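You operate a simulated robot arm through the tools that you are given. There is no shell and no other tool.

You run a simulated robot arm. Do the job below in one go: nothing can be reset, and whatever is moved stays where it is left.

## Task
Quieten the speakers for the neighbours: bass low, volume one click above off, music and game sliders at 1.
Fine: leave the speaker and mixer on.
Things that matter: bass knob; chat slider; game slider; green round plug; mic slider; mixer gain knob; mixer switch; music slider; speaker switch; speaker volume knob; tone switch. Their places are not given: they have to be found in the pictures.

The check looks at the end state, three seconds after you hand in, the way a careful person would. Anything else that was tipped, shoved, dropped, spilled or broken makes it a failure.

## Robot
A 6-joint arm with a two-finger gripper, fixed in place. Base frame: the origin is on the floor under the middle of its stand, x ahead of it, y to its left, z up; the work surface is at about z = 0.825. Readings come in m, rad, newtons and seconds.
With the tool pointing down near the work surface it reaches from about 0.12 to 0.68 m from the base axis. Its first joint turns from -1.152 to 1.152 rad. Payload 2.45 kg.
The tool frame sits at the grasp point between the pads (the TCP): z along the fingers, y along the line on which they close. The tips reach 0.03 m beyond it. The gripper opens to 0.106 m; its body begins 0.079 m behind the TCP.
Orientation is told as [roll, pitch, yaw] about the base's x, y, z axes, in that order, counted from this pose: with the fingers straight down and closing along the base's y, the tool's x points along the base's -x, its y along +y and its z along -z.

## Interface
- The arm moves only by the tool send_rows. Its argument "motion" is a list that holds one entry, the list of rows, each a list of 7 numbers: the turn, a rotation vector about the base's x, y, z in rad, then the shift along the base's x, y, z in m, then the gripper command, from -1 (shut) to 1 (fully open), values between in proportion. In form: [[[wx, wy, wz, dx, dy, dz, fingers], ...]]. A call has 1 to 20 rows; each row shifts and turns the commanded pose from where the row before left it. Rows are played at 5 a second. More than 0.05 m and 0.15 rad between two rows, or a gripper value outside its range, and nothing of the call is played. A pose out of reach is approached as far as the arm can. The call stops where the force on the tool passes 40 N (or 10 N more than at its start, if that is more) or the arm is blocked; 0.2 s more then pass. The fingers move at their own pace (about 0.153 m/s each) and stop on an object; they squeeze with about 39 N. The grip force told is the motor's: it shows also when the fingers shut on nothing. Time passes only in rows, and 0.2 s behind the last, so rows that do not move let the fingers close. It gives the time, the measured TCP pose, the force on the tool (base axes), the opening and the grip force at its end, in the units of the frame above (readings bear some noise), with the torque about the TCP (base axes, N m) and any sound that the robot's microphone picked up.
- Cameras (640 x 400 px; columns grow to the right, rows downward): "scene" is fixed at [0.0799, 0.4438, 1.3996]; the picture's right is [-0.42, -0.91, 0.00], its down [-0.55, 0.25, -0.79] and it looks along [0.72, -0.33, -0.61] (base axes); focal length 214 px, centre (320, 200). "wrist" rides on the gripper at [0.076, -0.002, -0.106] in the tool frame; the picture's right is [0.02, 1.00, 0.00], its down [-0.78, 0.02, -0.62] and it looks along [-0.62, 0.01, 0.78] (tool axes); focal length 247 px, centre (320, 200).
- capture(camera): a new picture of that camera. No time passes.
- locate(camera, pixels): for up to 12 pixels [column, row] of the newest picture of that camera ("zoom" is the newest enlarged one), the place [x, y, z] in the base frame of the surface seen there, good to about 0.002 m. No time passes.
- zoom(camera, box): a new picture of the part [left, top, right, bottom] of that camera's present view, enlarged. No time passes.
- close_job(): hands the job in; it is judged then, once.

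Open the gripper and draw the arm clear of the work before you hand the job in, unless the task says otherwise.

The tools are called after ">>>" as name(argument=value, ...) on one line, values as JSON. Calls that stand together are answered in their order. send_rows: Moves the arm, as the interface text tells. Its arguments: {"type":"object","properties":{"motion":{"type":"array","items":{"type":"array","items":{"type":"array","items":{"type":"number"}}}}},"required":["motion"]} The other tools are called the same way: capture (camera) takes a picture; locate (camera, pixels) gives the place of the surface under pixels of a picture; zoom (camera, box) takes an enlarged picture of a part of a camera's view; close_job () hands the job in.

At the start:

```text
time: 0.0
ee_pos: [0.2506, 0.3008, 1.3192]
tool_rot: [0.0, -0.001, 0.001]
contact_force: [-0.6, 1.2, 0.9]
ft_torque: [-0.01, 0.0, 0.01]
gripper_width: 0.1061
finger_force: 0.0
```

scene: 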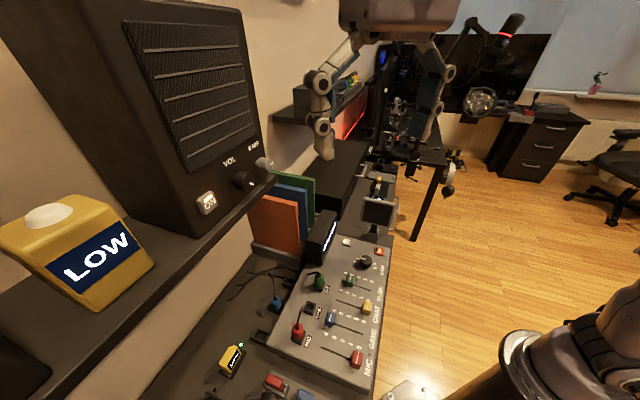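
wrist: 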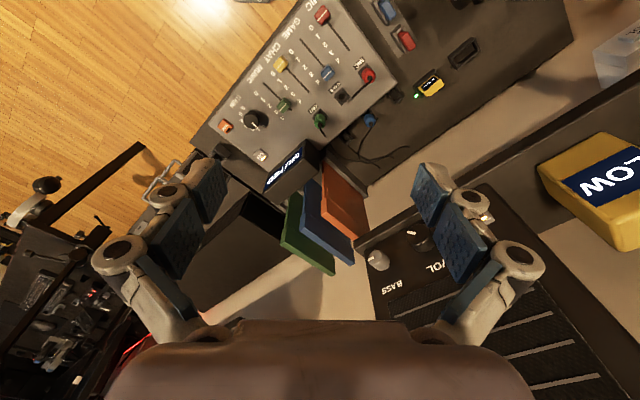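

The scene picture shows the mixer around (335,310) and the speaker with VOL/BASS knobs around (245,175). I zoom in on both to read the state.

>>> zoom(camera="scene", box=[260, 220, 420, 400])

>>> zoom(camera="scene", box=[180, 130, 290, 220])

>>> zoom(camera="wrist", box=[190, 0, 430, 180])

>>> zoom(camera="wrist", box=[340, 200, 480, 300])

```text
2.22 times, centred on (340, 310) of scene
```

zoom: 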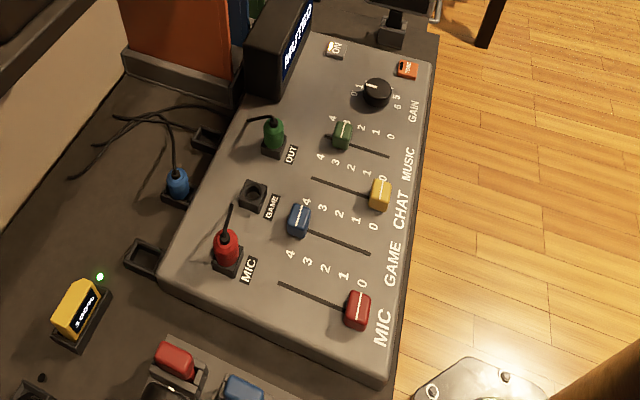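

```text
4.44 times, centred on (235, 175) of scene
```

zoom: 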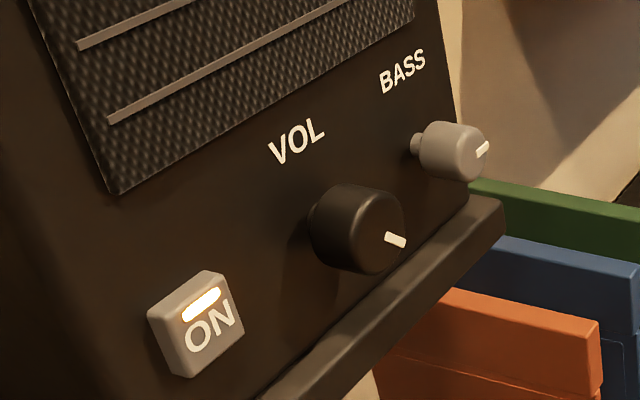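

```text
2.22 times, centred on (310, 90) of wrist
```

zoom: 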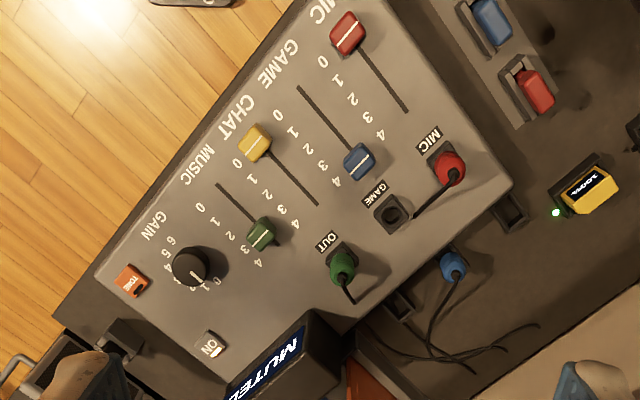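

```text
4.00 times, centred on (410, 250) of wrist
```

zoom: 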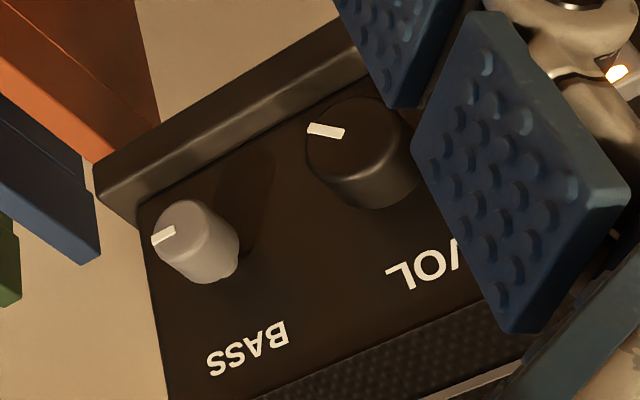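

The sliders are green (music) near 3–4, blue (game) near 4, yellow (chat) and red (mic) near 0. I look closer at the display texts and slider scales.

>>> zoom(camera="wrist", box=[255, 130, 335, 200])

>>> zoom(camera="scene", box=[300, 200, 400, 270])

>>> zoom(camera="scene", box=[290, 260, 400, 370])

>>> zoom(camera="scene", box=[0, 170, 200, 320])

```text
5.71 times, centred on (295, 165) of wrist
```

zoom: 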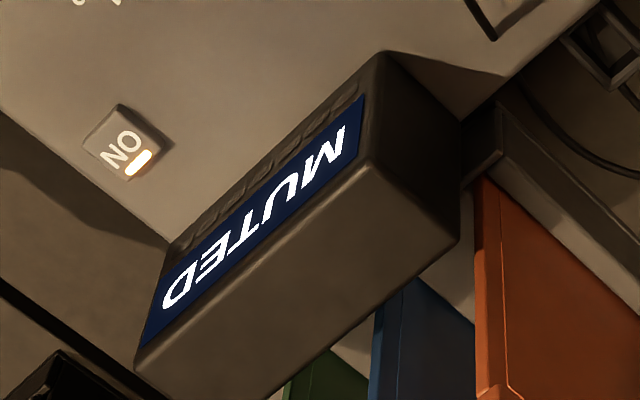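

```text
5.71 times, centred on (350, 235) of scene
```

zoom: 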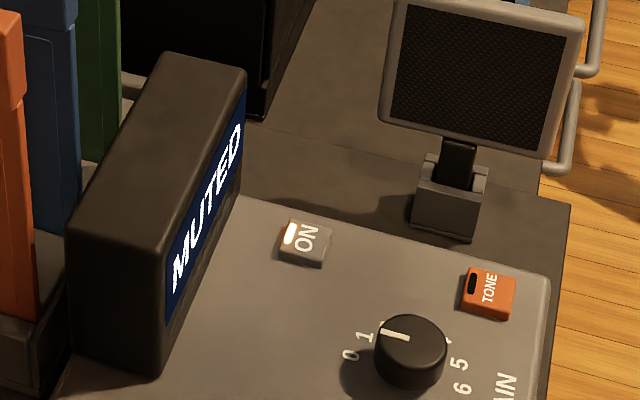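

```text
3.64 times, centred on (345, 315) of scene
```

zoom: 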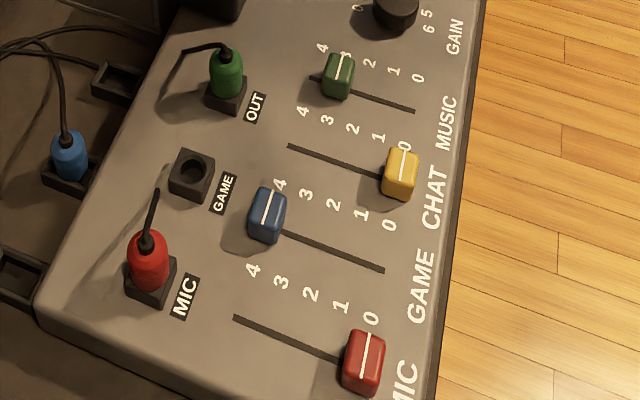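

```text
2.67 times, centred on (100, 245) of scene
```

zoom: 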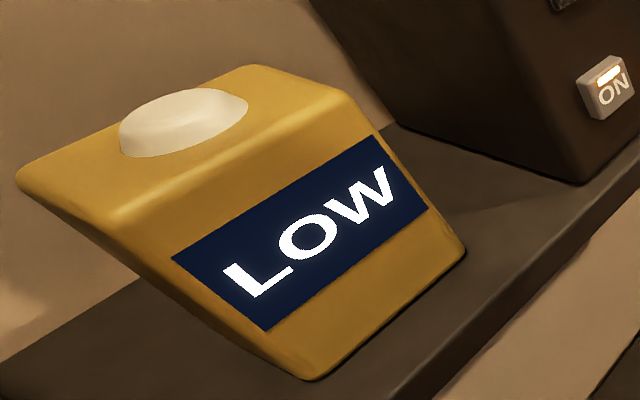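

The display reads "MUTED" (mic at 0) and LOW on the yellow device; now I get coordinates for the sliders and mixer features from the scene view, and the speaker knobs.

>>> zoom(camera="scene", box=[290, 260, 400, 370])

>>> locate(camera="zoom", pixels=[[340, 68], [312, 78], [413, 111], [268, 206], [385, 270], [402, 160], [289, 146], [367, 352], [234, 317], [418, 79], [393, 71], [370, 63]])

>>> locate(camera="zoom", pixels=[[322, 48], [345, 55], [280, 185], [306, 195], [333, 204], [361, 214], [389, 225], [225, 60], [228, 110], [193, 165], [440, 300], [60, 280]])

>>> zoom(camera="scene", box=[180, 130, 290, 220])

>>> locate(camera="zoom", pixels=[[378, 240], [330, 225], [396, 241], [388, 235], [467, 153], [483, 149], [440, 140], [417, 145], [200, 330], [280, 200], [350, 170], [440, 240]])

```text
3.64 times, centred on (345, 315) of scene
```

zoom: 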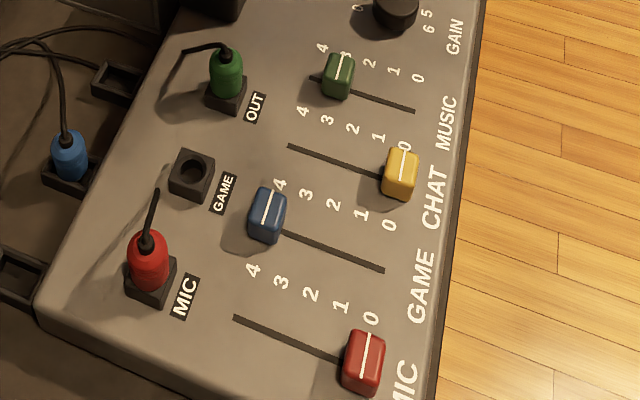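

```text
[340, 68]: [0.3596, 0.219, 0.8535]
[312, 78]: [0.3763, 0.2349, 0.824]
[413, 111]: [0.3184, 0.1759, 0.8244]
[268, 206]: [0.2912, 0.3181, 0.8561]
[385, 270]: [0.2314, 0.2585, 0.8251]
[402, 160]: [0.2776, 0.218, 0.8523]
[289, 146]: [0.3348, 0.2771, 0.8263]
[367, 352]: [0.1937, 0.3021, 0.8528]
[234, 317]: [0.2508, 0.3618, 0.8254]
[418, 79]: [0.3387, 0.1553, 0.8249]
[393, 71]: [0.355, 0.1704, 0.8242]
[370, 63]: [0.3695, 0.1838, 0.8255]
```

```text
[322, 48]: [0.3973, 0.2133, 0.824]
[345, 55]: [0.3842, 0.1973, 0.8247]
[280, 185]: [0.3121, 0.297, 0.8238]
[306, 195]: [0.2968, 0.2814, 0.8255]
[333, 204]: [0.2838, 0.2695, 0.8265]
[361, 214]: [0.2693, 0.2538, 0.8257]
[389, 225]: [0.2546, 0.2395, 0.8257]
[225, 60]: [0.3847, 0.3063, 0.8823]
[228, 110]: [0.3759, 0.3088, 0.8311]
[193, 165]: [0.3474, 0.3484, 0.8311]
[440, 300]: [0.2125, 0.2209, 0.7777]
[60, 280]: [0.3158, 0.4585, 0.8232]
```

```text
4.44 times, centred on (235, 175) of scene
```

zoom: 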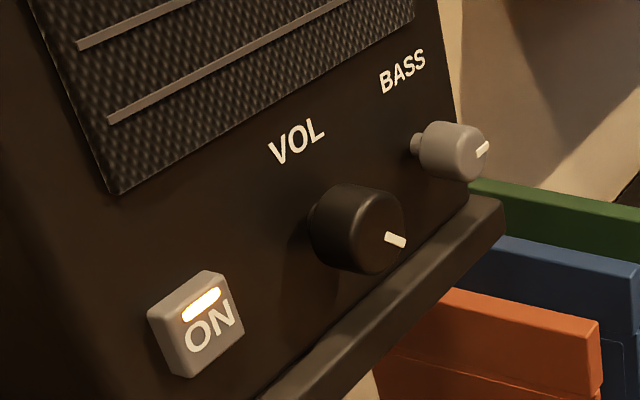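

```text
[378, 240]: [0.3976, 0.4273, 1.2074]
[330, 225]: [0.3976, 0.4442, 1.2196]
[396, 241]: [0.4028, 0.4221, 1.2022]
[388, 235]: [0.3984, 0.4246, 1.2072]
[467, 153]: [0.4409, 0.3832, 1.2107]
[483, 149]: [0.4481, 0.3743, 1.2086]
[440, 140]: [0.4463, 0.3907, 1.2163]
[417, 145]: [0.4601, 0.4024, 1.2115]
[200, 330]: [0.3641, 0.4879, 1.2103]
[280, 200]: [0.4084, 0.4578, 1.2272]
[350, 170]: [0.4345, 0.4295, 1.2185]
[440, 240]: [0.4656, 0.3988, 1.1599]
```

Slots run along the diagonal u=(0.707,0.707), with steps of about 0.0203 m; green is at 3 and blue at 4. Now I measure the shelf edge, speaker face plane and cap sizes so I can plan clearances.

>>> locate(camera="scene", pixels=[[273, 177], [240, 207], [200, 245], [150, 290], [100, 335], [60, 370], [205, 215], [150, 215], [200, 150], [130, 30], [240, 20], [262, 140]])

>>> zoom(camera="scene", box=[325, 265, 405, 335])

```text
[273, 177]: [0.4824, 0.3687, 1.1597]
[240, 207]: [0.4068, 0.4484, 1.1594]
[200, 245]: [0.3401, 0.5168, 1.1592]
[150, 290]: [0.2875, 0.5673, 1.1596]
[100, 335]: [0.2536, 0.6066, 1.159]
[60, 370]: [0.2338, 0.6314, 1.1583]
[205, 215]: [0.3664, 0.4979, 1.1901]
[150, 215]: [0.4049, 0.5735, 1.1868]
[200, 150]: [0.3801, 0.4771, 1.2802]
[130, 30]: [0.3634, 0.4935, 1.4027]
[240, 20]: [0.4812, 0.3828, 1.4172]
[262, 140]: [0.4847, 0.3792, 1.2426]
```

```text
5.71 times, centred on (365, 300) of scene
```

zoom: 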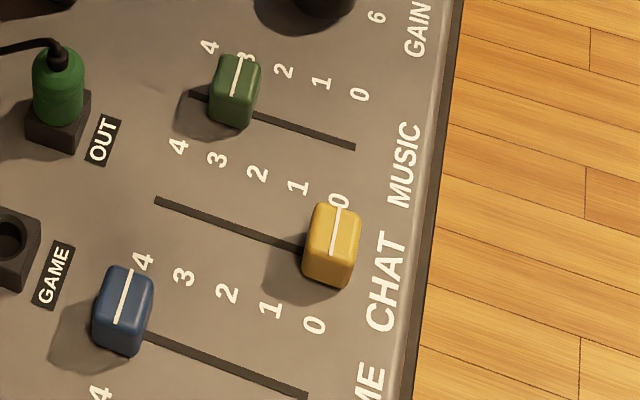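

The shelf lip is at u≈0.604, z≈1.159, and the speaker face is a vertical plane at u≈0.611. I turn the gripper to close along the slot direction, narrow it, and descend above the blue game slider at (0.291, 0.318).

>>> send_rows(motion=[[[0, 0, -0.1122, 0.0058, 0.0025, -0.045, -0.06], [0, 0, -0.1122, 0.0058, 0.0025, -0.045, -0.06], [0, 0, -0.1122, 0.0058, 0.0025, -0.045, -0.06], [0, 0, -0.1122, 0.0058, 0.0025, -0.045, -0.06], [0, 0, -0.1122, 0.0058, 0.0025, -0.045, -0.06], [0, 0, -0.1122, 0.0058, 0.0025, -0.045, -0.06], [0, 0, -0.1122, 0.0058, 0.0025, -0.045, -0.06], [0, 0, 0, 0, 0, 0, -0.06]]])

>>> capture(camera="wrist")

>>> capture(camera="scene")

```text
time: 1.8
ee_pos: [0.292, 0.3188, 1.0037]
tool_rot: [0.0, 0.001, -0.788]
contact_force: [-0.5, 0.7, -0.7]
ft_torque: [0.02, -0.01, 0.01]
gripper_width: 0.0495
finger_force: 0.1
```

```text
taken
```

wrist: 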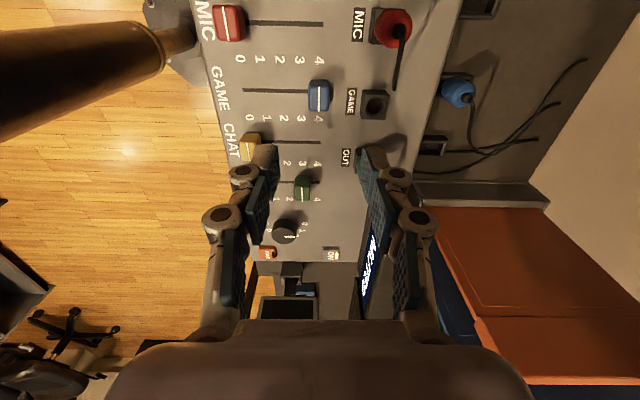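

```text
taken
```

scene: 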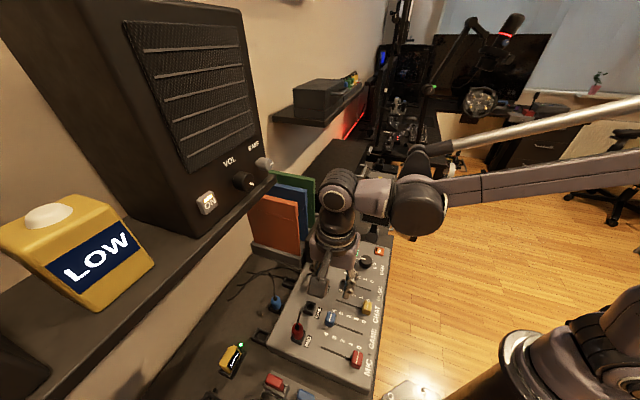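

The blue cap appears at (319,95), right where the TCP projects (≈321,101). I zoom the wrist view to measure the caps precisely.

>>> zoom(camera="wrist", box=[220, 60, 420, 220])

>>> locate(camera="wrist", pixels=[[319, 95], [311, 95], [327, 95], [319, 83], [319, 103], [375, 95], [375, 105], [303, 185], [253, 146], [230, 15], [319, 115], [262, 117]])

```text
2.50 times, centred on (320, 140) of wrist
```

zoom: 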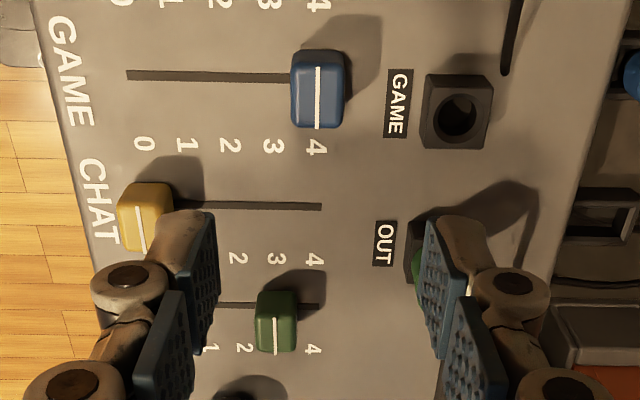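

```text
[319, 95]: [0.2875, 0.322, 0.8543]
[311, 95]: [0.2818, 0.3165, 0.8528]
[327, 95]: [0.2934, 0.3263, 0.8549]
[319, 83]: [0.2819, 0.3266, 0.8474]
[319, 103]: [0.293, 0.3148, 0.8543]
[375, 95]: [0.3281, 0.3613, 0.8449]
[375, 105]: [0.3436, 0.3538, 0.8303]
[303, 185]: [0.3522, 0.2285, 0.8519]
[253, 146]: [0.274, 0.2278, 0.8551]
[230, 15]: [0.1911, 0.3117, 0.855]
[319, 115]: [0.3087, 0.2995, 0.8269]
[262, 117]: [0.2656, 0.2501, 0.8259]
```

The tip thickness looks like about 0.017 m and the GAME jack's edge is about 0.04 m from the cap, topping out at z≈0.845. I'll narrow to 0.036 and come down with tips only about 12 mm below the cap top.

>>> send_rows(motion=[[[0, 0, 0, -0.0012, -0.0012, -0.02, -0.32], [0, 0, 0, 0, 0, -0.03, -0.32], [0, 0, 0, 0, 0, -0.03, -0.32], [0, 0, 0, 0, 0, -0.02, -0.32], [0, 0, 0, 0, 0, 0, -0.32]]])

>>> capture(camera="wrist")

>>> zoom(camera="wrist", box=[220, 60, 420, 220])

>>> zoom(camera="scene", box=[260, 220, 420, 400])

```text
time: 3.0
ee_pos: [0.291, 0.3172, 0.9035]
tool_rot: [-0.001, -0.002, -0.785]
contact_force: [0.6, 0.5, -0.4]
ft_torque: [-0.03, -0.01, -0.05]
gripper_width: 0.036
finger_force: 0.0
```

```text
taken
```

wrist: 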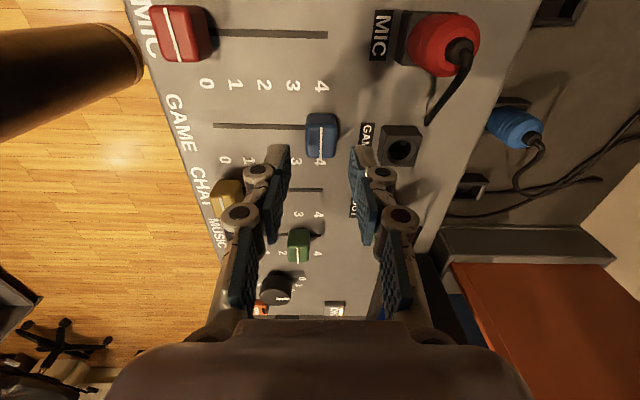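

```text
2.50 times, centred on (320, 140) of wrist
```

zoom: 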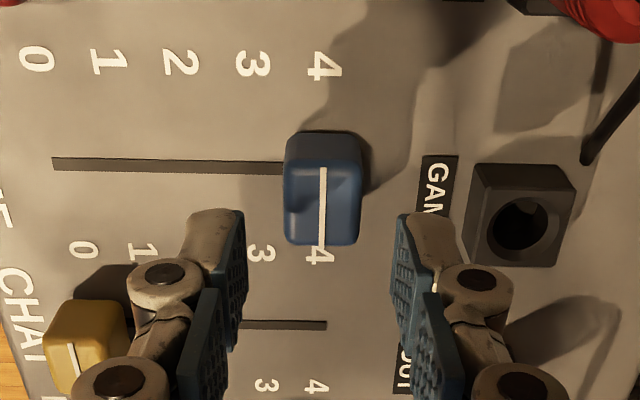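

```text
2.22 times, centred on (340, 310) of scene
```

zoom: 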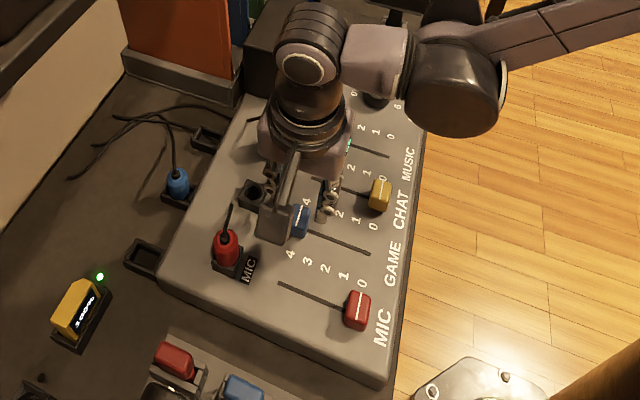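

The fingers straddle the blue cap symmetrically (cap centre x≈322 in zoom, pads at 243 and 395) and clear the GAME jack. I lower to z≈0.868.

>>> send_rows(motion=[[[0, 0, 0, 0, 0, -0.012, -0.32], [0, 0, 0, 0, 0, -0.012, -0.32], [0, 0, 0, 0, 0, -0.011, -0.32], [0, 0, 0, 0, 0, 0, -0.32]]])

>>> zoom(camera="wrist", box=[220, 60, 420, 220])

```text
time: 4.0
ee_pos: [0.2896, 0.3166, 0.868]
tool_rot: [-0.002, -0.001, -0.784]
contact_force: [0.3, 0.1, -0.2]
ft_torque: [0.0, 0.02, -0.01]
gripper_width: 0.0356
finger_force: 0.0
```

```text
2.50 times, centred on (320, 140) of wrist
```

zoom: 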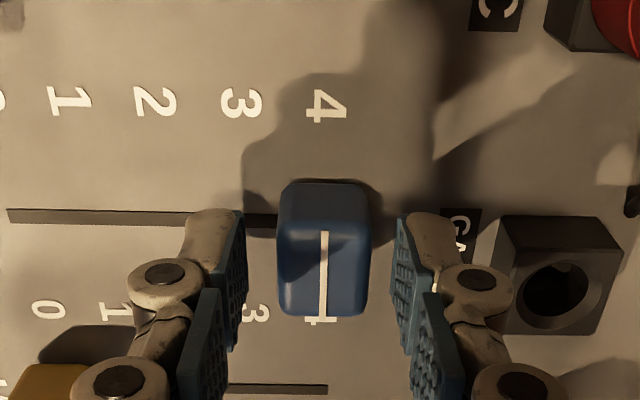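

The cap sits centred between the pads; I close on it along the slot direction and hold still for a moment.

>>> send_rows(motion=[[[0, 0, 0, 0, 0, 0, -0.5], [0, 0, 0, 0, 0, 0, -0.7], [0, 0, 0, 0, 0, 0, -0.7]]])

>>> zoom(camera="wrist", box=[220, 60, 420, 220])

```text
time: 4.8
ee_pos: [0.2906, 0.3167, 0.8684]
tool_rot: [0.002, 0.0, -0.785]
contact_force: [0.7, 0.0, -1.5]
ft_torque: [0.06, 0.0, 0.01]
gripper_width: 0.0215
finger_force: 45.4
```

```text
2.50 times, centred on (320, 140) of wrist
```

zoom: 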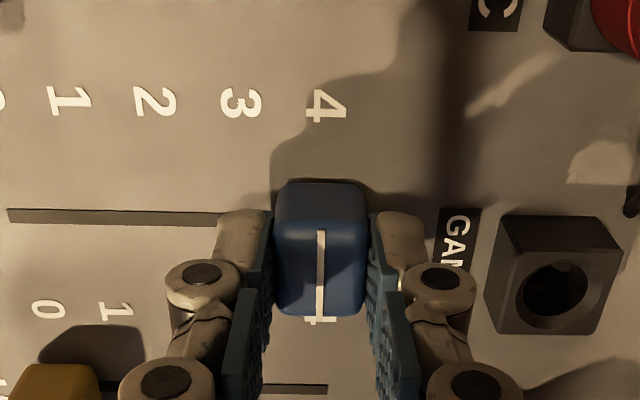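

Grip is firm at 0.0215 m. I drag the blue slider 0.0595 m toward the low end, from u≈0.4294 to about 0.370 (position 1).

>>> send_rows(motion=[[[0, 0, 0, -0.007, -0.007, 0, -0.7], [0, 0, 0, -0.007, -0.007, 0, -0.7], [0, 0, 0, -0.007, -0.007, 0, -0.7], [0, 0, 0, -0.007, -0.007, 0, -0.7], [0, 0, 0, -0.007, -0.007, 0, -0.7], [0, 0, 0, -0.007, -0.007, 0, -0.7], [0, 0, 0, 0, 0, 0, -0.7], [0, 0, 0, 0, 0, 0, -0.7]]])

>>> zoom(camera="wrist", box=[220, 60, 420, 220])

>>> zoom(camera="scene", box=[290, 260, 400, 370])

```text
time: 6.6
ee_pos: [0.248, 0.2754, 0.8694]
tool_rot: [0.0, -0.002, -0.786]
contact_force: [4.3, -5.9, 24.3]
ft_torque: [0.43, 0.49, -0.03]
gripper_width: 0.0213
finger_force: 45.2
```

```text
2.50 times, centred on (320, 140) of wrist
```

zoom: 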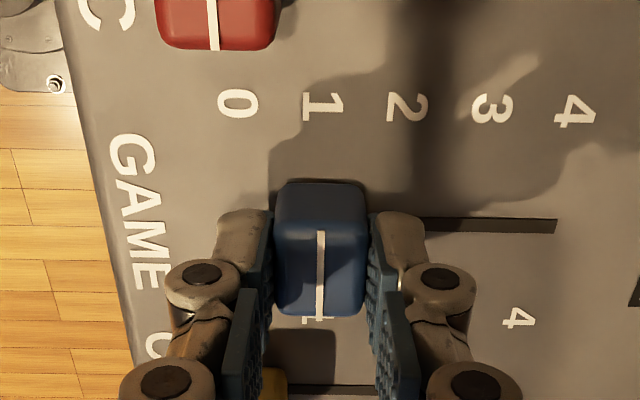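

```text
3.64 times, centred on (345, 315) of scene
```

zoom: 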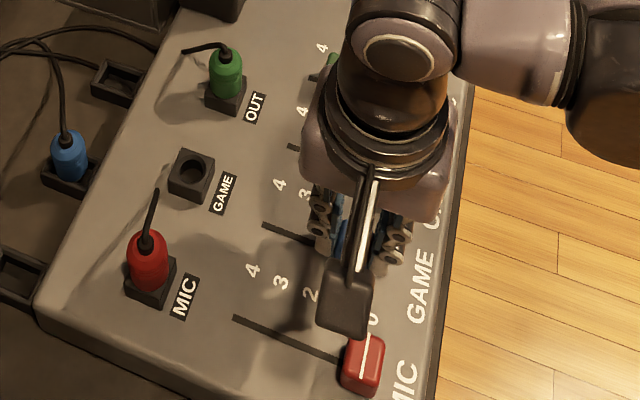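

TCP u is 0.3701 and the white line lines up with the "1" (x≈320 vs 322 in zoom); some vertical stress (24 N) built up while gripping. I open the fingers to relax it and look again.

>>> send_rows(motion=[[[0, 0, 0, 0, 0, 0, -0.5], [0, 0, 0, 0, 0, 0, -0.35], [0, 0, 0, 0, 0, 0, -0.35]]])

>>> zoom(camera="wrist", box=[220, 60, 420, 220])

```text
time: 7.4
ee_pos: [0.2477, 0.2763, 0.8669]
tool_rot: [0.0, 0.001, -0.786]
contact_force: [-0.2, -0.4, 0.0]
ft_torque: [0.02, -0.02, 0.01]
gripper_width: 0.0342
finger_force: 0.0
```

```text
2.50 times, centred on (320, 140) of wrist
```

zoom: 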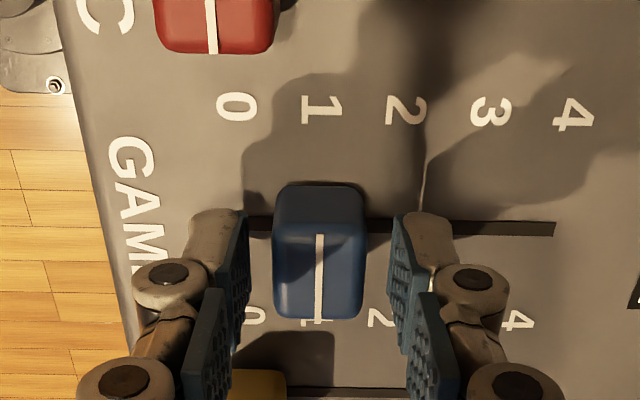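

Force is zero again and the slider stayed at "1" (midway between the 0 and 2 labels at x≈255 and 378). I raise straight up, then travel over to the green music slider.

>>> send_rows(motion=[[[0, 0, 0, 0, 0, 0.02, -0.35], [0, 0, 0, 0, 0, 0.04, -0.35], [0, 0, 0, 0, 0, 0.04, -0.35], [0, 0, 0, 0.0375, -0.019, 0, -0.35], [0, 0, 0, 0.0375, -0.019, 0, -0.35], [0, 0, 0, 0.0375, -0.019, 0, -0.35], [0, 0, 0, 0, 0, 0, -0.35]]])

>>> capture(camera="wrist")

>>> zoom(camera="wrist", box=[220, 40, 420, 200])

>>> zoom(camera="scene", box=[260, 180, 420, 390])

```text
time: 9.0
ee_pos: [0.3593, 0.2194, 0.9703]
tool_rot: [0.0, 0.0, -0.787]
contact_force: [-0.1, -0.1, 0.1]
ft_torque: [0.02, -0.02, -0.03]
gripper_width: 0.0344
finger_force: 0.1
```

```text
taken
```

wrist: 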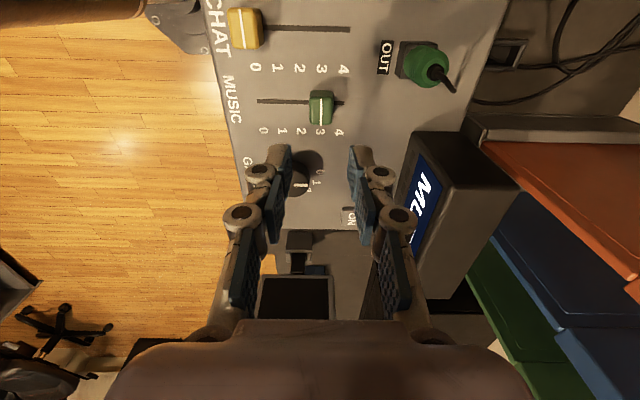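

```text
2.50 times, centred on (320, 120) of wrist
```

zoom: 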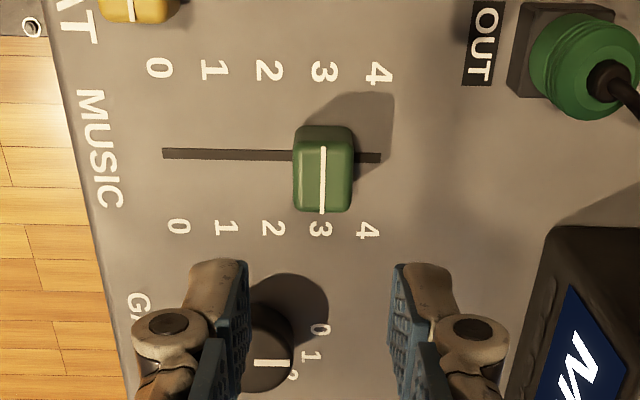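

```text
1.90 times, centred on (340, 285) of scene
```

zoom: 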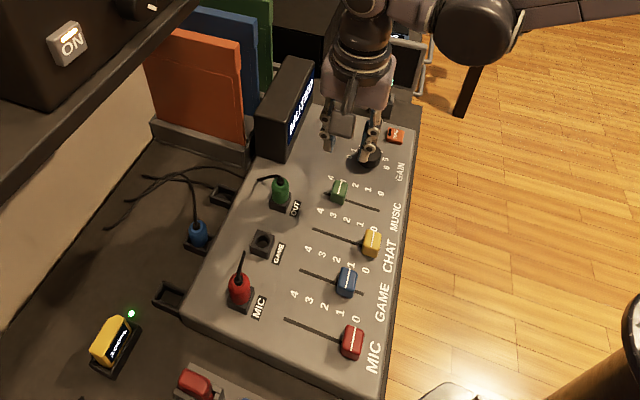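

The green cap is under the TCP (zoom x≈323). Before descending I check the heights of the display box and the OUT plug against the gripper body.

>>> locate(camera="wrist", pixels=[[418, 145], [480, 150], [412, 190], [515, 185], [450, 200], [320, 105], [428, 66], [447, 84], [298, 185], [278, 175], [348, 215], [297, 245]])

```text
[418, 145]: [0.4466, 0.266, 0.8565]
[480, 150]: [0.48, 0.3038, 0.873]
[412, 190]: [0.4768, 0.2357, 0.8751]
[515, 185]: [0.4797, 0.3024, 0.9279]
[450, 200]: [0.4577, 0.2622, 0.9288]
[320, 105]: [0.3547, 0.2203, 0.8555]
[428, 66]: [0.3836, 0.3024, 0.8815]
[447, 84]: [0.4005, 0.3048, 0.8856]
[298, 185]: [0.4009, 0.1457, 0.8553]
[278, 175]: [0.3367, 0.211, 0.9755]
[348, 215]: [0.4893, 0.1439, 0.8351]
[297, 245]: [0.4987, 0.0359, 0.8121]
```

The display box starts at u≈0.504 with top z≈0.929, well clear of the gripper (body above 0.947, to u≈0.46). I descend onto the green cap to z≈0.868.

>>> send_rows(motion=[[[0, 0, 0, 0.0005, -0.0005, -0.03, -0.35], [0, 0, 0, 0, 0, -0.03, -0.35], [0, 0, 0, 0, 0, -0.02, -0.35], [0, 0, 0, 0, 0, -0.012, -0.35], [0, 0, 0, 0, 0, -0.01, -0.35], [0, 0, 0, 0, 0, 0, -0.35]]])

>>> zoom(camera="wrist", box=[220, 60, 420, 220])

```text
time: 10.4
ee_pos: [0.3608, 0.2192, 0.8668]
tool_rot: [0.0, -0.001, -0.786]
contact_force: [0.0, -0.3, 1.2]
ft_torque: [-0.02, 0.01, -0.01]
gripper_width: 0.0344
finger_force: 0.0
```

```text
2.50 times, centred on (320, 140) of wrist
```

zoom: 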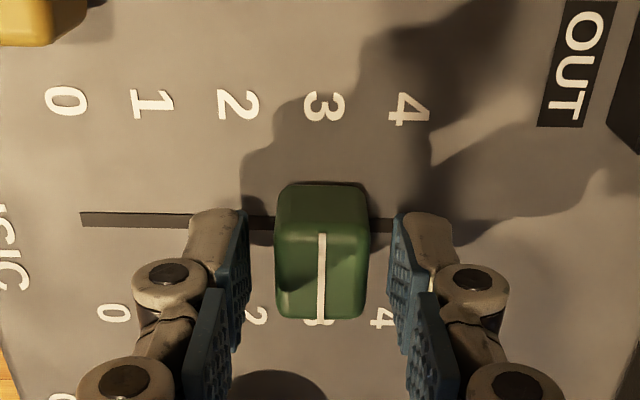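

The green cap (zoom 275–370) is centred between the pads. I close to just about cap width (0.0223, loosely) and push it 0.0396 m toward 1, avoiding grip stress.

>>> send_rows(motion=[[[0, 0, 0, 0, 0, 0, -0.5], [0, 0, 0, 0, 0, 0, -0.58], [0, 0, 0, -0.007, -0.007, 0, -0.58], [0, 0, 0, -0.007, -0.007, 0, -0.58], [0, 0, 0, -0.007, -0.007, 0, -0.58], [0, 0, 0, -0.007, -0.007, 0, -0.58], [0, 0, 0, 0, 0, 0, -0.58], [0, 0, 0, 0, 0, 0, -0.58]]])

>>> zoom(camera="wrist", box=[220, 60, 420, 220])

```text
time: 12.2
ee_pos: [0.3333, 0.1895, 0.867]
tool_rot: [0.0, 0.001, -0.785]
contact_force: [0.3, 0.4, 0.1]
ft_torque: [0.01, -0.02, 0.0]
gripper_width: 0.0222
finger_force: 0.0
```

```text
2.50 times, centred on (320, 140) of wrist
```

zoom: 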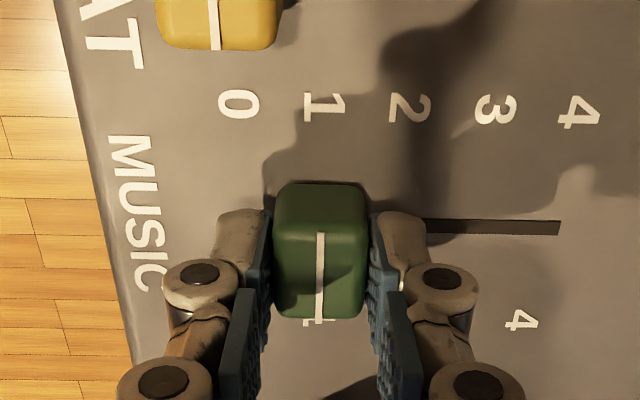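

The green line now aligns with "1" (TCP u≈0.370). I open the fingers and lift clear to check both sliders.

>>> send_rows(motion=[[[0, 0, 0, 0, 0, 0, -0.4], [0, 0, 0, 0, 0, 0, -0.3], [0, 0, 0, 0, 0, 0.02, -0.3], [0, 0, 0, 0, 0, 0.04, -0.3], [0, 0, 0, 0, 0, 0.05, -0.3], [0, 0, 0, -0.01, 0.01, 0.05, -0.3], [0, 0, 0, -0.02, 0.02, 0.04, -0.3], [0, 0, 0, -0.02, 0.02, 0.03, -0.3], [0, 0, 0, -0.02, 0.02, 0.03, -0.3], [0, 0, 0, 0, 0, 0, -0.3]]])

>>> capture(camera="wrist")

>>> zoom(camera="wrist", box=[200, 40, 420, 190])

>>> capture(camera="scene")

```text
refused: row 6 steps farther than a row can; nothing moved
```

```text
taken
```

wrist: 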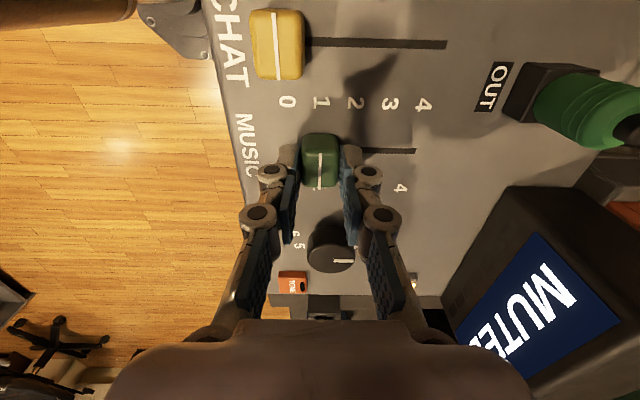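

```text
2.67 times, centred on (310, 115) of wrist
```

zoom: 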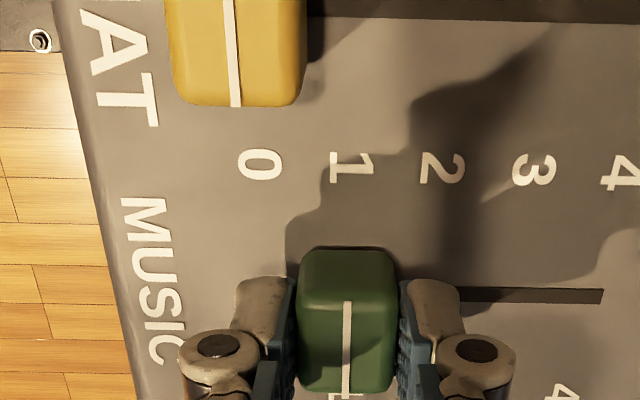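

```text
taken
```

scene: 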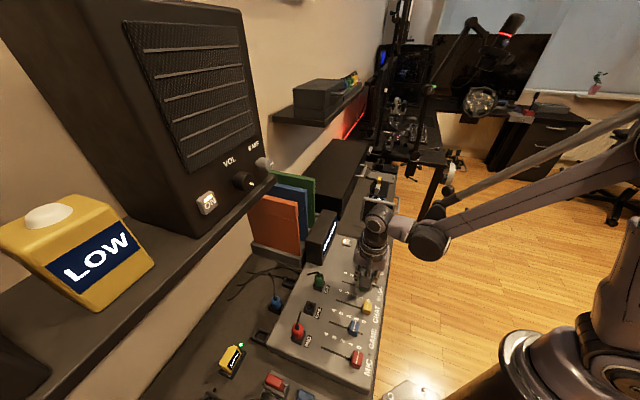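

The call was refused because one row combined too long a step; nothing moved. I resend with shorter steps.

>>> send_rows(motion=[[[0, 0, 0, 0, 0, 0, -0.4], [0, 0, 0, 0, 0, 0, -0.3], [0, 0, 0, 0, 0, 0.02, -0.3], [0, 0, 0, 0, 0, 0.04, -0.3], [0, 0, 0, 0, 0, 0.045, -0.3], [0, 0, 0, -0.01, 0.01, 0.04, -0.3], [0, 0, 0, -0.02, 0.02, 0.03, -0.3], [0, 0, 0, -0.02, 0.02, 0.03, -0.3], [0, 0, 0, -0.02, 0.02, 0.03, -0.3], [0, 0, 0, 0, 0, 0, -0.3]]])

>>> capture(camera="wrist")

>>> zoom(camera="wrist", box=[200, 40, 420, 190])

>>> capture(camera="scene")

```text
time: 14.4
ee_pos: [0.2628, 0.26, 1.1024]
tool_rot: [0.0, 0.0, -0.785]
contact_force: [0.1, -0.2, -0.5]
ft_torque: [-0.03, 0.04, 0.0]
gripper_width: 0.0372
finger_force: 0.0
```

```text
taken
```

wrist: 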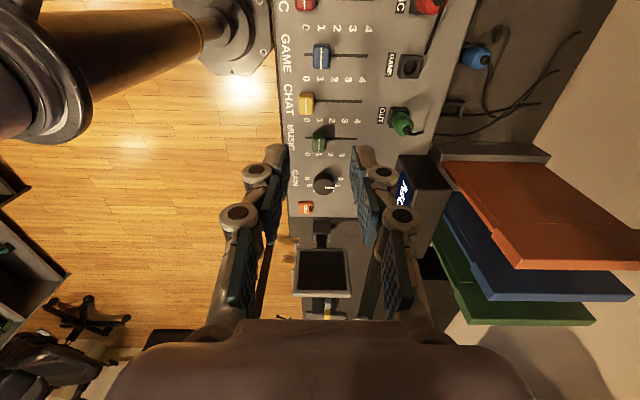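

```text
2.67 times, centred on (310, 115) of wrist
```

zoom: 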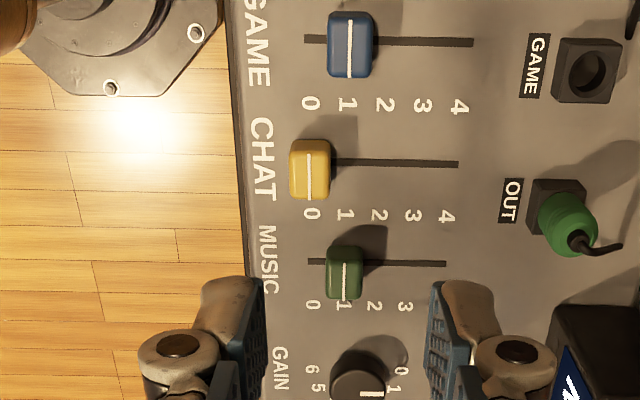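

```text
taken
```

scene: 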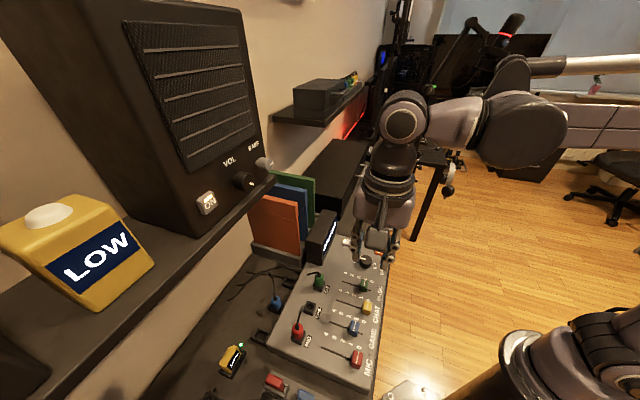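

Both sliders now read 1, and the rest of the mixer is unchanged. Next I rotate the tool to point horizontally at the speaker face (along +u), at a safe stand-off of u≈0.46, z≈1.22.

>>> send_rows(motion=[[[0.101, -0.101, 0, 0.0058, 0.0058, 0.0107, -0.3], [0.101, -0.101, 0, 0.0058, 0.0058, 0.0107, -0.3], [0.101, -0.101, 0, 0.0058, 0.0058, 0.0107, -0.3], [0.101, -0.101, 0, 0.0058, 0.0058, 0.0107, -0.3], [0.101, -0.101, 0, 0.0058, 0.0058, 0.0107, -0.3], [0.101, -0.101, 0, 0.0058, 0.0058, 0.0107, -0.3], [0, 0, 0, 0, 0, 0, -0.3]]])

>>> capture(camera="wrist")

>>> capture(camera="scene")

```text
time: 16.0
ee_pos: [0.2977, 0.2947, 1.1662]
tool_rot: [0.86, 0.0, -0.785]
contact_force: [0.3, 0.3, -0.9]
ft_torque: [-0.02, -0.02, -0.01]
gripper_width: 0.0372
finger_force: 0.0
```

```text
taken
```

wrist: 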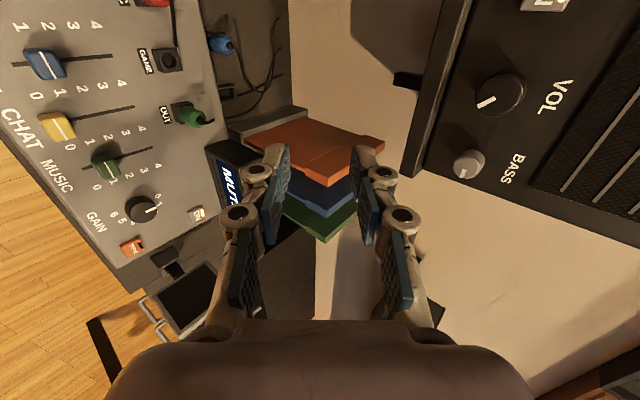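

```text
taken
```

scene: 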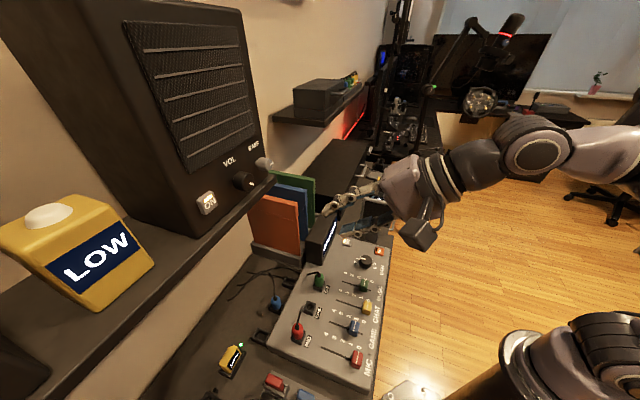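

Rotation is tracking well (roll 0.86). I continue the rest of the 90° tilt.

>>> send_rows(motion=[[[0.101, -0.101, 0, 0.0058, 0.0058, 0.0107, -0.3], [0.101, -0.101, 0, 0.0058, 0.0058, 0.0107, -0.3], [0.101, -0.101, 0, 0.0058, 0.0058, 0.0107, -0.3], [0.101, -0.101, 0, 0.0058, 0.0058, 0.0107, -0.3], [0.101, -0.101, 0, 0.0058, 0.0058, 0.0107, -0.3], [0, 0, 0, 0, 0, 0, -0.3]]])

>>> capture(camera="wrist")

>>> zoom(camera="wrist", box=[240, 0, 440, 160])

>>> capture(camera="scene")

```text
time: 17.4
ee_pos: [0.326, 0.3242, 1.2208]
tool_rot: [1.572, 0.0, -0.79]
contact_force: [-1.0, 0.5, -0.5]
ft_torque: [-0.02, 0.0, 0.0]
gripper_width: 0.0373
finger_force: 0.0
```

```text
taken
```

wrist: 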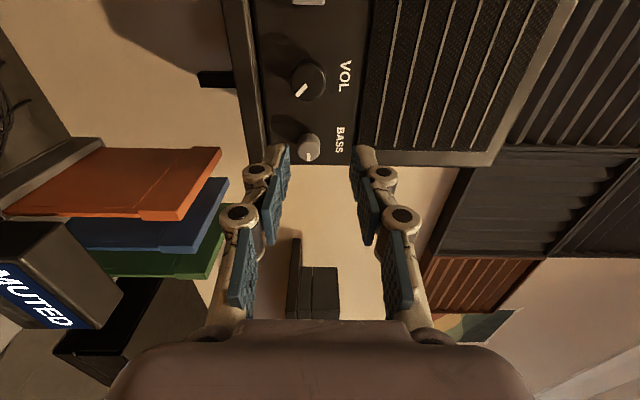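

```text
2.50 times, centred on (340, 80) of wrist
```

zoom: 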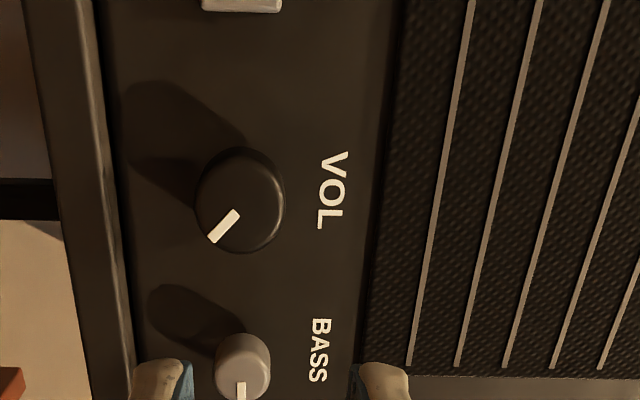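

```text
taken
```

scene: 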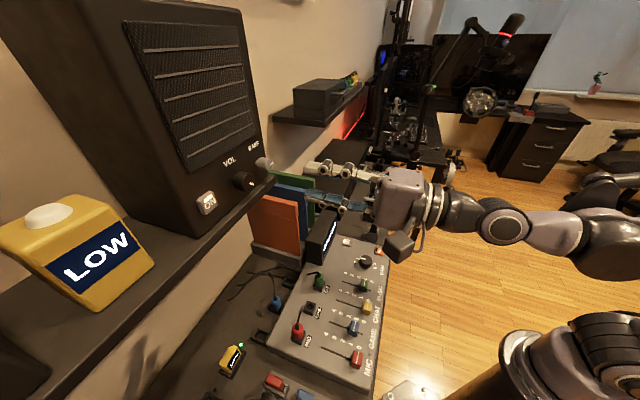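

The wrist view (image right = up, image down = viewer's right) shows VOL pointing to about 4 o'clock and BASS to about 3 o'clock. I measure knob centres, radii and shelf edge here.

>>> zoom(camera="wrist", box=[260, 40, 380, 170])

>>> locate(camera="wrist", pixels=[[308, 82], [296, 78], [324, 82], [309, 97], [309, 65], [308, 148], [301, 148], [316, 148], [309, 157], [309, 140], [252, 100], [350, 100]])

```text
3.08 times, centred on (320, 105) of wrist
```

zoom: 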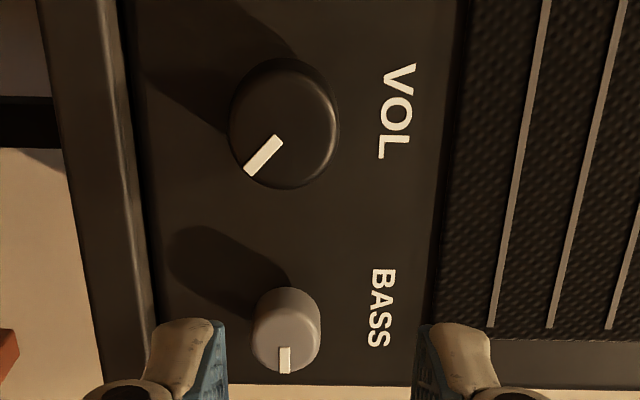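

```text
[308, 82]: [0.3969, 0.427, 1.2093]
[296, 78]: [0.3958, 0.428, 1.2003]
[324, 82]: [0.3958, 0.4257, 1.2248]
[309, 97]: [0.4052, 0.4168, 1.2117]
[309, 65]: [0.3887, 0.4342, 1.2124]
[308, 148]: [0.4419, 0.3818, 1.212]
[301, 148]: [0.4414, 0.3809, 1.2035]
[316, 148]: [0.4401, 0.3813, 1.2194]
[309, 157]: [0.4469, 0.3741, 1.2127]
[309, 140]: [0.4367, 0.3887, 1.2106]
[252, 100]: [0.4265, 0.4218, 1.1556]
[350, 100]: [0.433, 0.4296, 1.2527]
```

Knob faces sit at u≈0.582, z≈1.212, with radii about 0.015 (VOL) and 0.012 (BASS). I cross-check their lateral positions with the label centres and knob side points.

>>> locate(camera="wrist", pixels=[[345, 62], [344, 76], [343, 91], [340, 128], [340, 140], [339, 152], [310, 100], [310, 102], [310, 160], [310, 163], [335, 120], [270, 120]])

>>> zoom(camera="scene", box=[190, 140, 280, 210])

```text
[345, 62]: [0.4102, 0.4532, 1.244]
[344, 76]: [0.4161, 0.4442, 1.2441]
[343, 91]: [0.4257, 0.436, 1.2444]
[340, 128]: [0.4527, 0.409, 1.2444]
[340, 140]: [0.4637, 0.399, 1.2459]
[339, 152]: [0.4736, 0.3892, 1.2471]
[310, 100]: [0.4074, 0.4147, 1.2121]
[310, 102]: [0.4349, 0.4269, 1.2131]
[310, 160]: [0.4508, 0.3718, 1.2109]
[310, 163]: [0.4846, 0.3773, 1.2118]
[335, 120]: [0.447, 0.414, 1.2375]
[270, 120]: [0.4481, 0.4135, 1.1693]
```

```text
5.71 times, centred on (235, 175) of scene
```

zoom: 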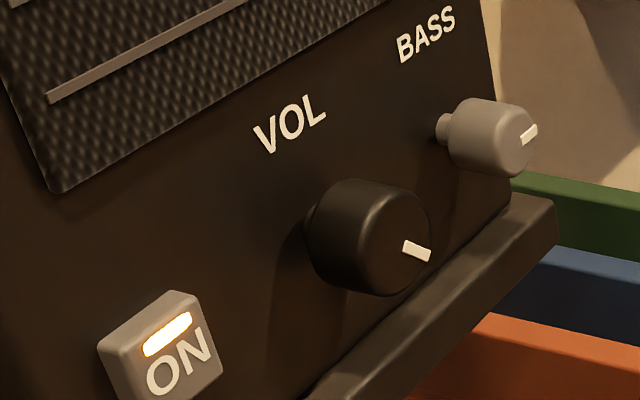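

VOL is centred at about v=-0.0195 and BASS at v=0.045, both at z≈1.212, with the face at u≈0.610. I check how high the folders behind the mixer stand, because the camera housing will swing below the gripper.

>>> locate(camera="wrist", pixels=[[130, 160], [215, 155], [190, 210], [220, 190], [150, 235], [150, 265], [215, 275], [228, 60], [215, 80], [60, 230], [110, 290], [320, 280]])

```text
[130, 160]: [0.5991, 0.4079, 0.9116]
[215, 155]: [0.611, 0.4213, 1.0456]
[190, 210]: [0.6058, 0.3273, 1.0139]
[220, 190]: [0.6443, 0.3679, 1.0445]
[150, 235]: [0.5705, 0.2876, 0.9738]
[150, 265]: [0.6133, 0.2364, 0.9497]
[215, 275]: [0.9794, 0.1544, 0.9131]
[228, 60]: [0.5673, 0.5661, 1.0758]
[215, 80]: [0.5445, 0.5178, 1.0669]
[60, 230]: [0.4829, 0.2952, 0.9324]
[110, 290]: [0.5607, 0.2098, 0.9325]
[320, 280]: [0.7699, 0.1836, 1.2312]
```

The folders top out near z≈1.05 at u>0.6, so the camera can swing freely. I roll the tool 90° clockwise about its axis while centring it on the VOL knob line, still at stand-off.

>>> send_rows(motion=[[[0.101, 0.101, 0, -0.0014, 0.0014, -0.0008, -0.1], [0.101, 0.101, 0, -0.0014, 0.0014, -0.0008, -0.1], [0.101, 0.101, 0, -0.0014, 0.0014, -0.0008, -0.1], [0.101, 0.101, 0, -0.0014, 0.0014, -0.0008, -0.1], [0.101, 0.101, 0, -0.0014, 0.0014, -0.0008, -0.1], [0.101, 0.101, 0, -0.0014, 0.0014, -0.0008, -0.1], [0.101, 0.101, 0, -0.0014, 0.0014, -0.0008, -0.1], [0.101, 0.101, 0, -0.0014, 0.0014, -0.0008, -0.1], [0.101, 0.101, 0, -0.0014, 0.0014, -0.0008, -0.1], [0.101, 0.101, 0, -0.0014, 0.0014, -0.0008, -0.1], [0.101, 0.101, 0, -0.0014, 0.0014, -0.0008, -0.1], [0, 0, 0, 0, 0, 0, -0.1]]])

>>> capture(camera="wrist")

>>> capture(camera="scene")

```text
time: 20.0
ee_pos: [0.3113, 0.3388, 1.211]
tool_rot: [-1.504, 1.567, 2.419]
contact_force: [0.2, -0.5, -0.3]
ft_torque: [0.02, -0.02, 0.02]
gripper_width: 0.0477
finger_force: 0.0
```

```text
taken
```

wrist: 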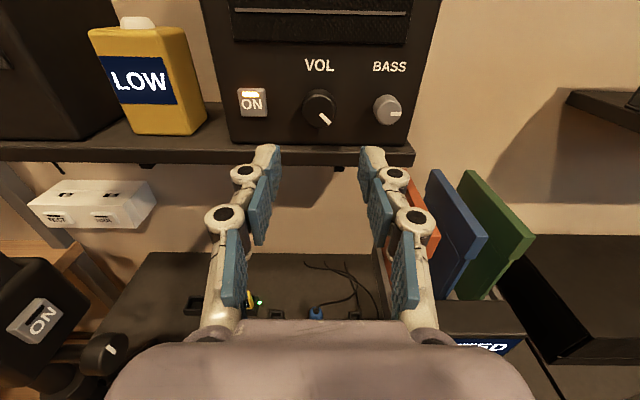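

```text
taken
```

scene: 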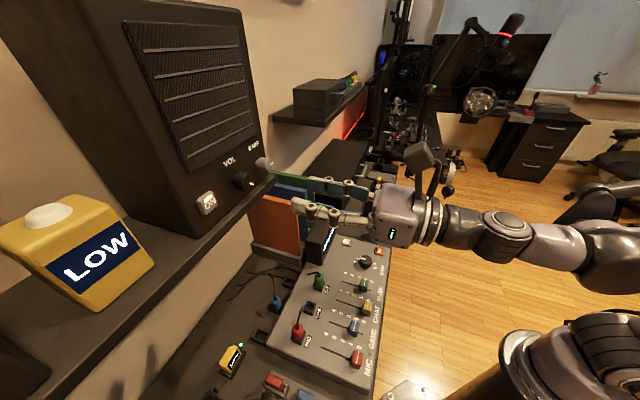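

Now the wrist view is upright, with VOL at (319,108) and BASS at (387,109). I zoom in on the knobs to read the pointers.

>>> zoom(camera="wrist", box=[230, 50, 420, 160])

>>> locate(camera="wrist", pixels=[[319, 108], [304, 106], [334, 106], [387, 109], [375, 107], [400, 107], [320, 126], [320, 92], [252, 104]])

```text
3.37 times, centred on (325, 105) of wrist
```

zoom: 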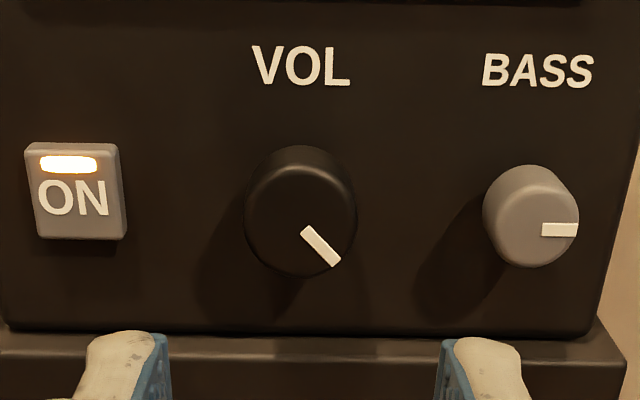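

```text
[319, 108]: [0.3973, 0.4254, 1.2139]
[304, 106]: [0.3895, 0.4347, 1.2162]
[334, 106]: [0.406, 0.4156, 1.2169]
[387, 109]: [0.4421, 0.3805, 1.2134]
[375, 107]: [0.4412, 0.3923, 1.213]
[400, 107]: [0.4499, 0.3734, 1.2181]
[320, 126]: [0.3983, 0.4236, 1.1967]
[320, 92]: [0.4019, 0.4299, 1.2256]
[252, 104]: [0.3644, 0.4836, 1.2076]
```

I locate the pointer end points on both knobs to get their true angles.

>>> locate(camera="zoom", pixels=[[305, 232], [312, 239], [320, 247], [328, 255], [334, 261], [545, 230], [560, 230], [574, 230], [247, 225], [354, 225], [300, 278], [300, 170]])

```text
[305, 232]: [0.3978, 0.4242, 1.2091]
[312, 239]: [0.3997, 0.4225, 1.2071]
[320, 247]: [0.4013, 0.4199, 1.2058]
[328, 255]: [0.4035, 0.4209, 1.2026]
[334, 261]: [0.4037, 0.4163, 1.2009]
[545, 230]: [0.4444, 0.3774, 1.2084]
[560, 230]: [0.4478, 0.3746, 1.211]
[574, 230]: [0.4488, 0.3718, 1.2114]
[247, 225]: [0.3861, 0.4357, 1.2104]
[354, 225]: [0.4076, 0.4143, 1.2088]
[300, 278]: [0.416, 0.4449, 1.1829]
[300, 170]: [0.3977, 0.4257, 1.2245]
```

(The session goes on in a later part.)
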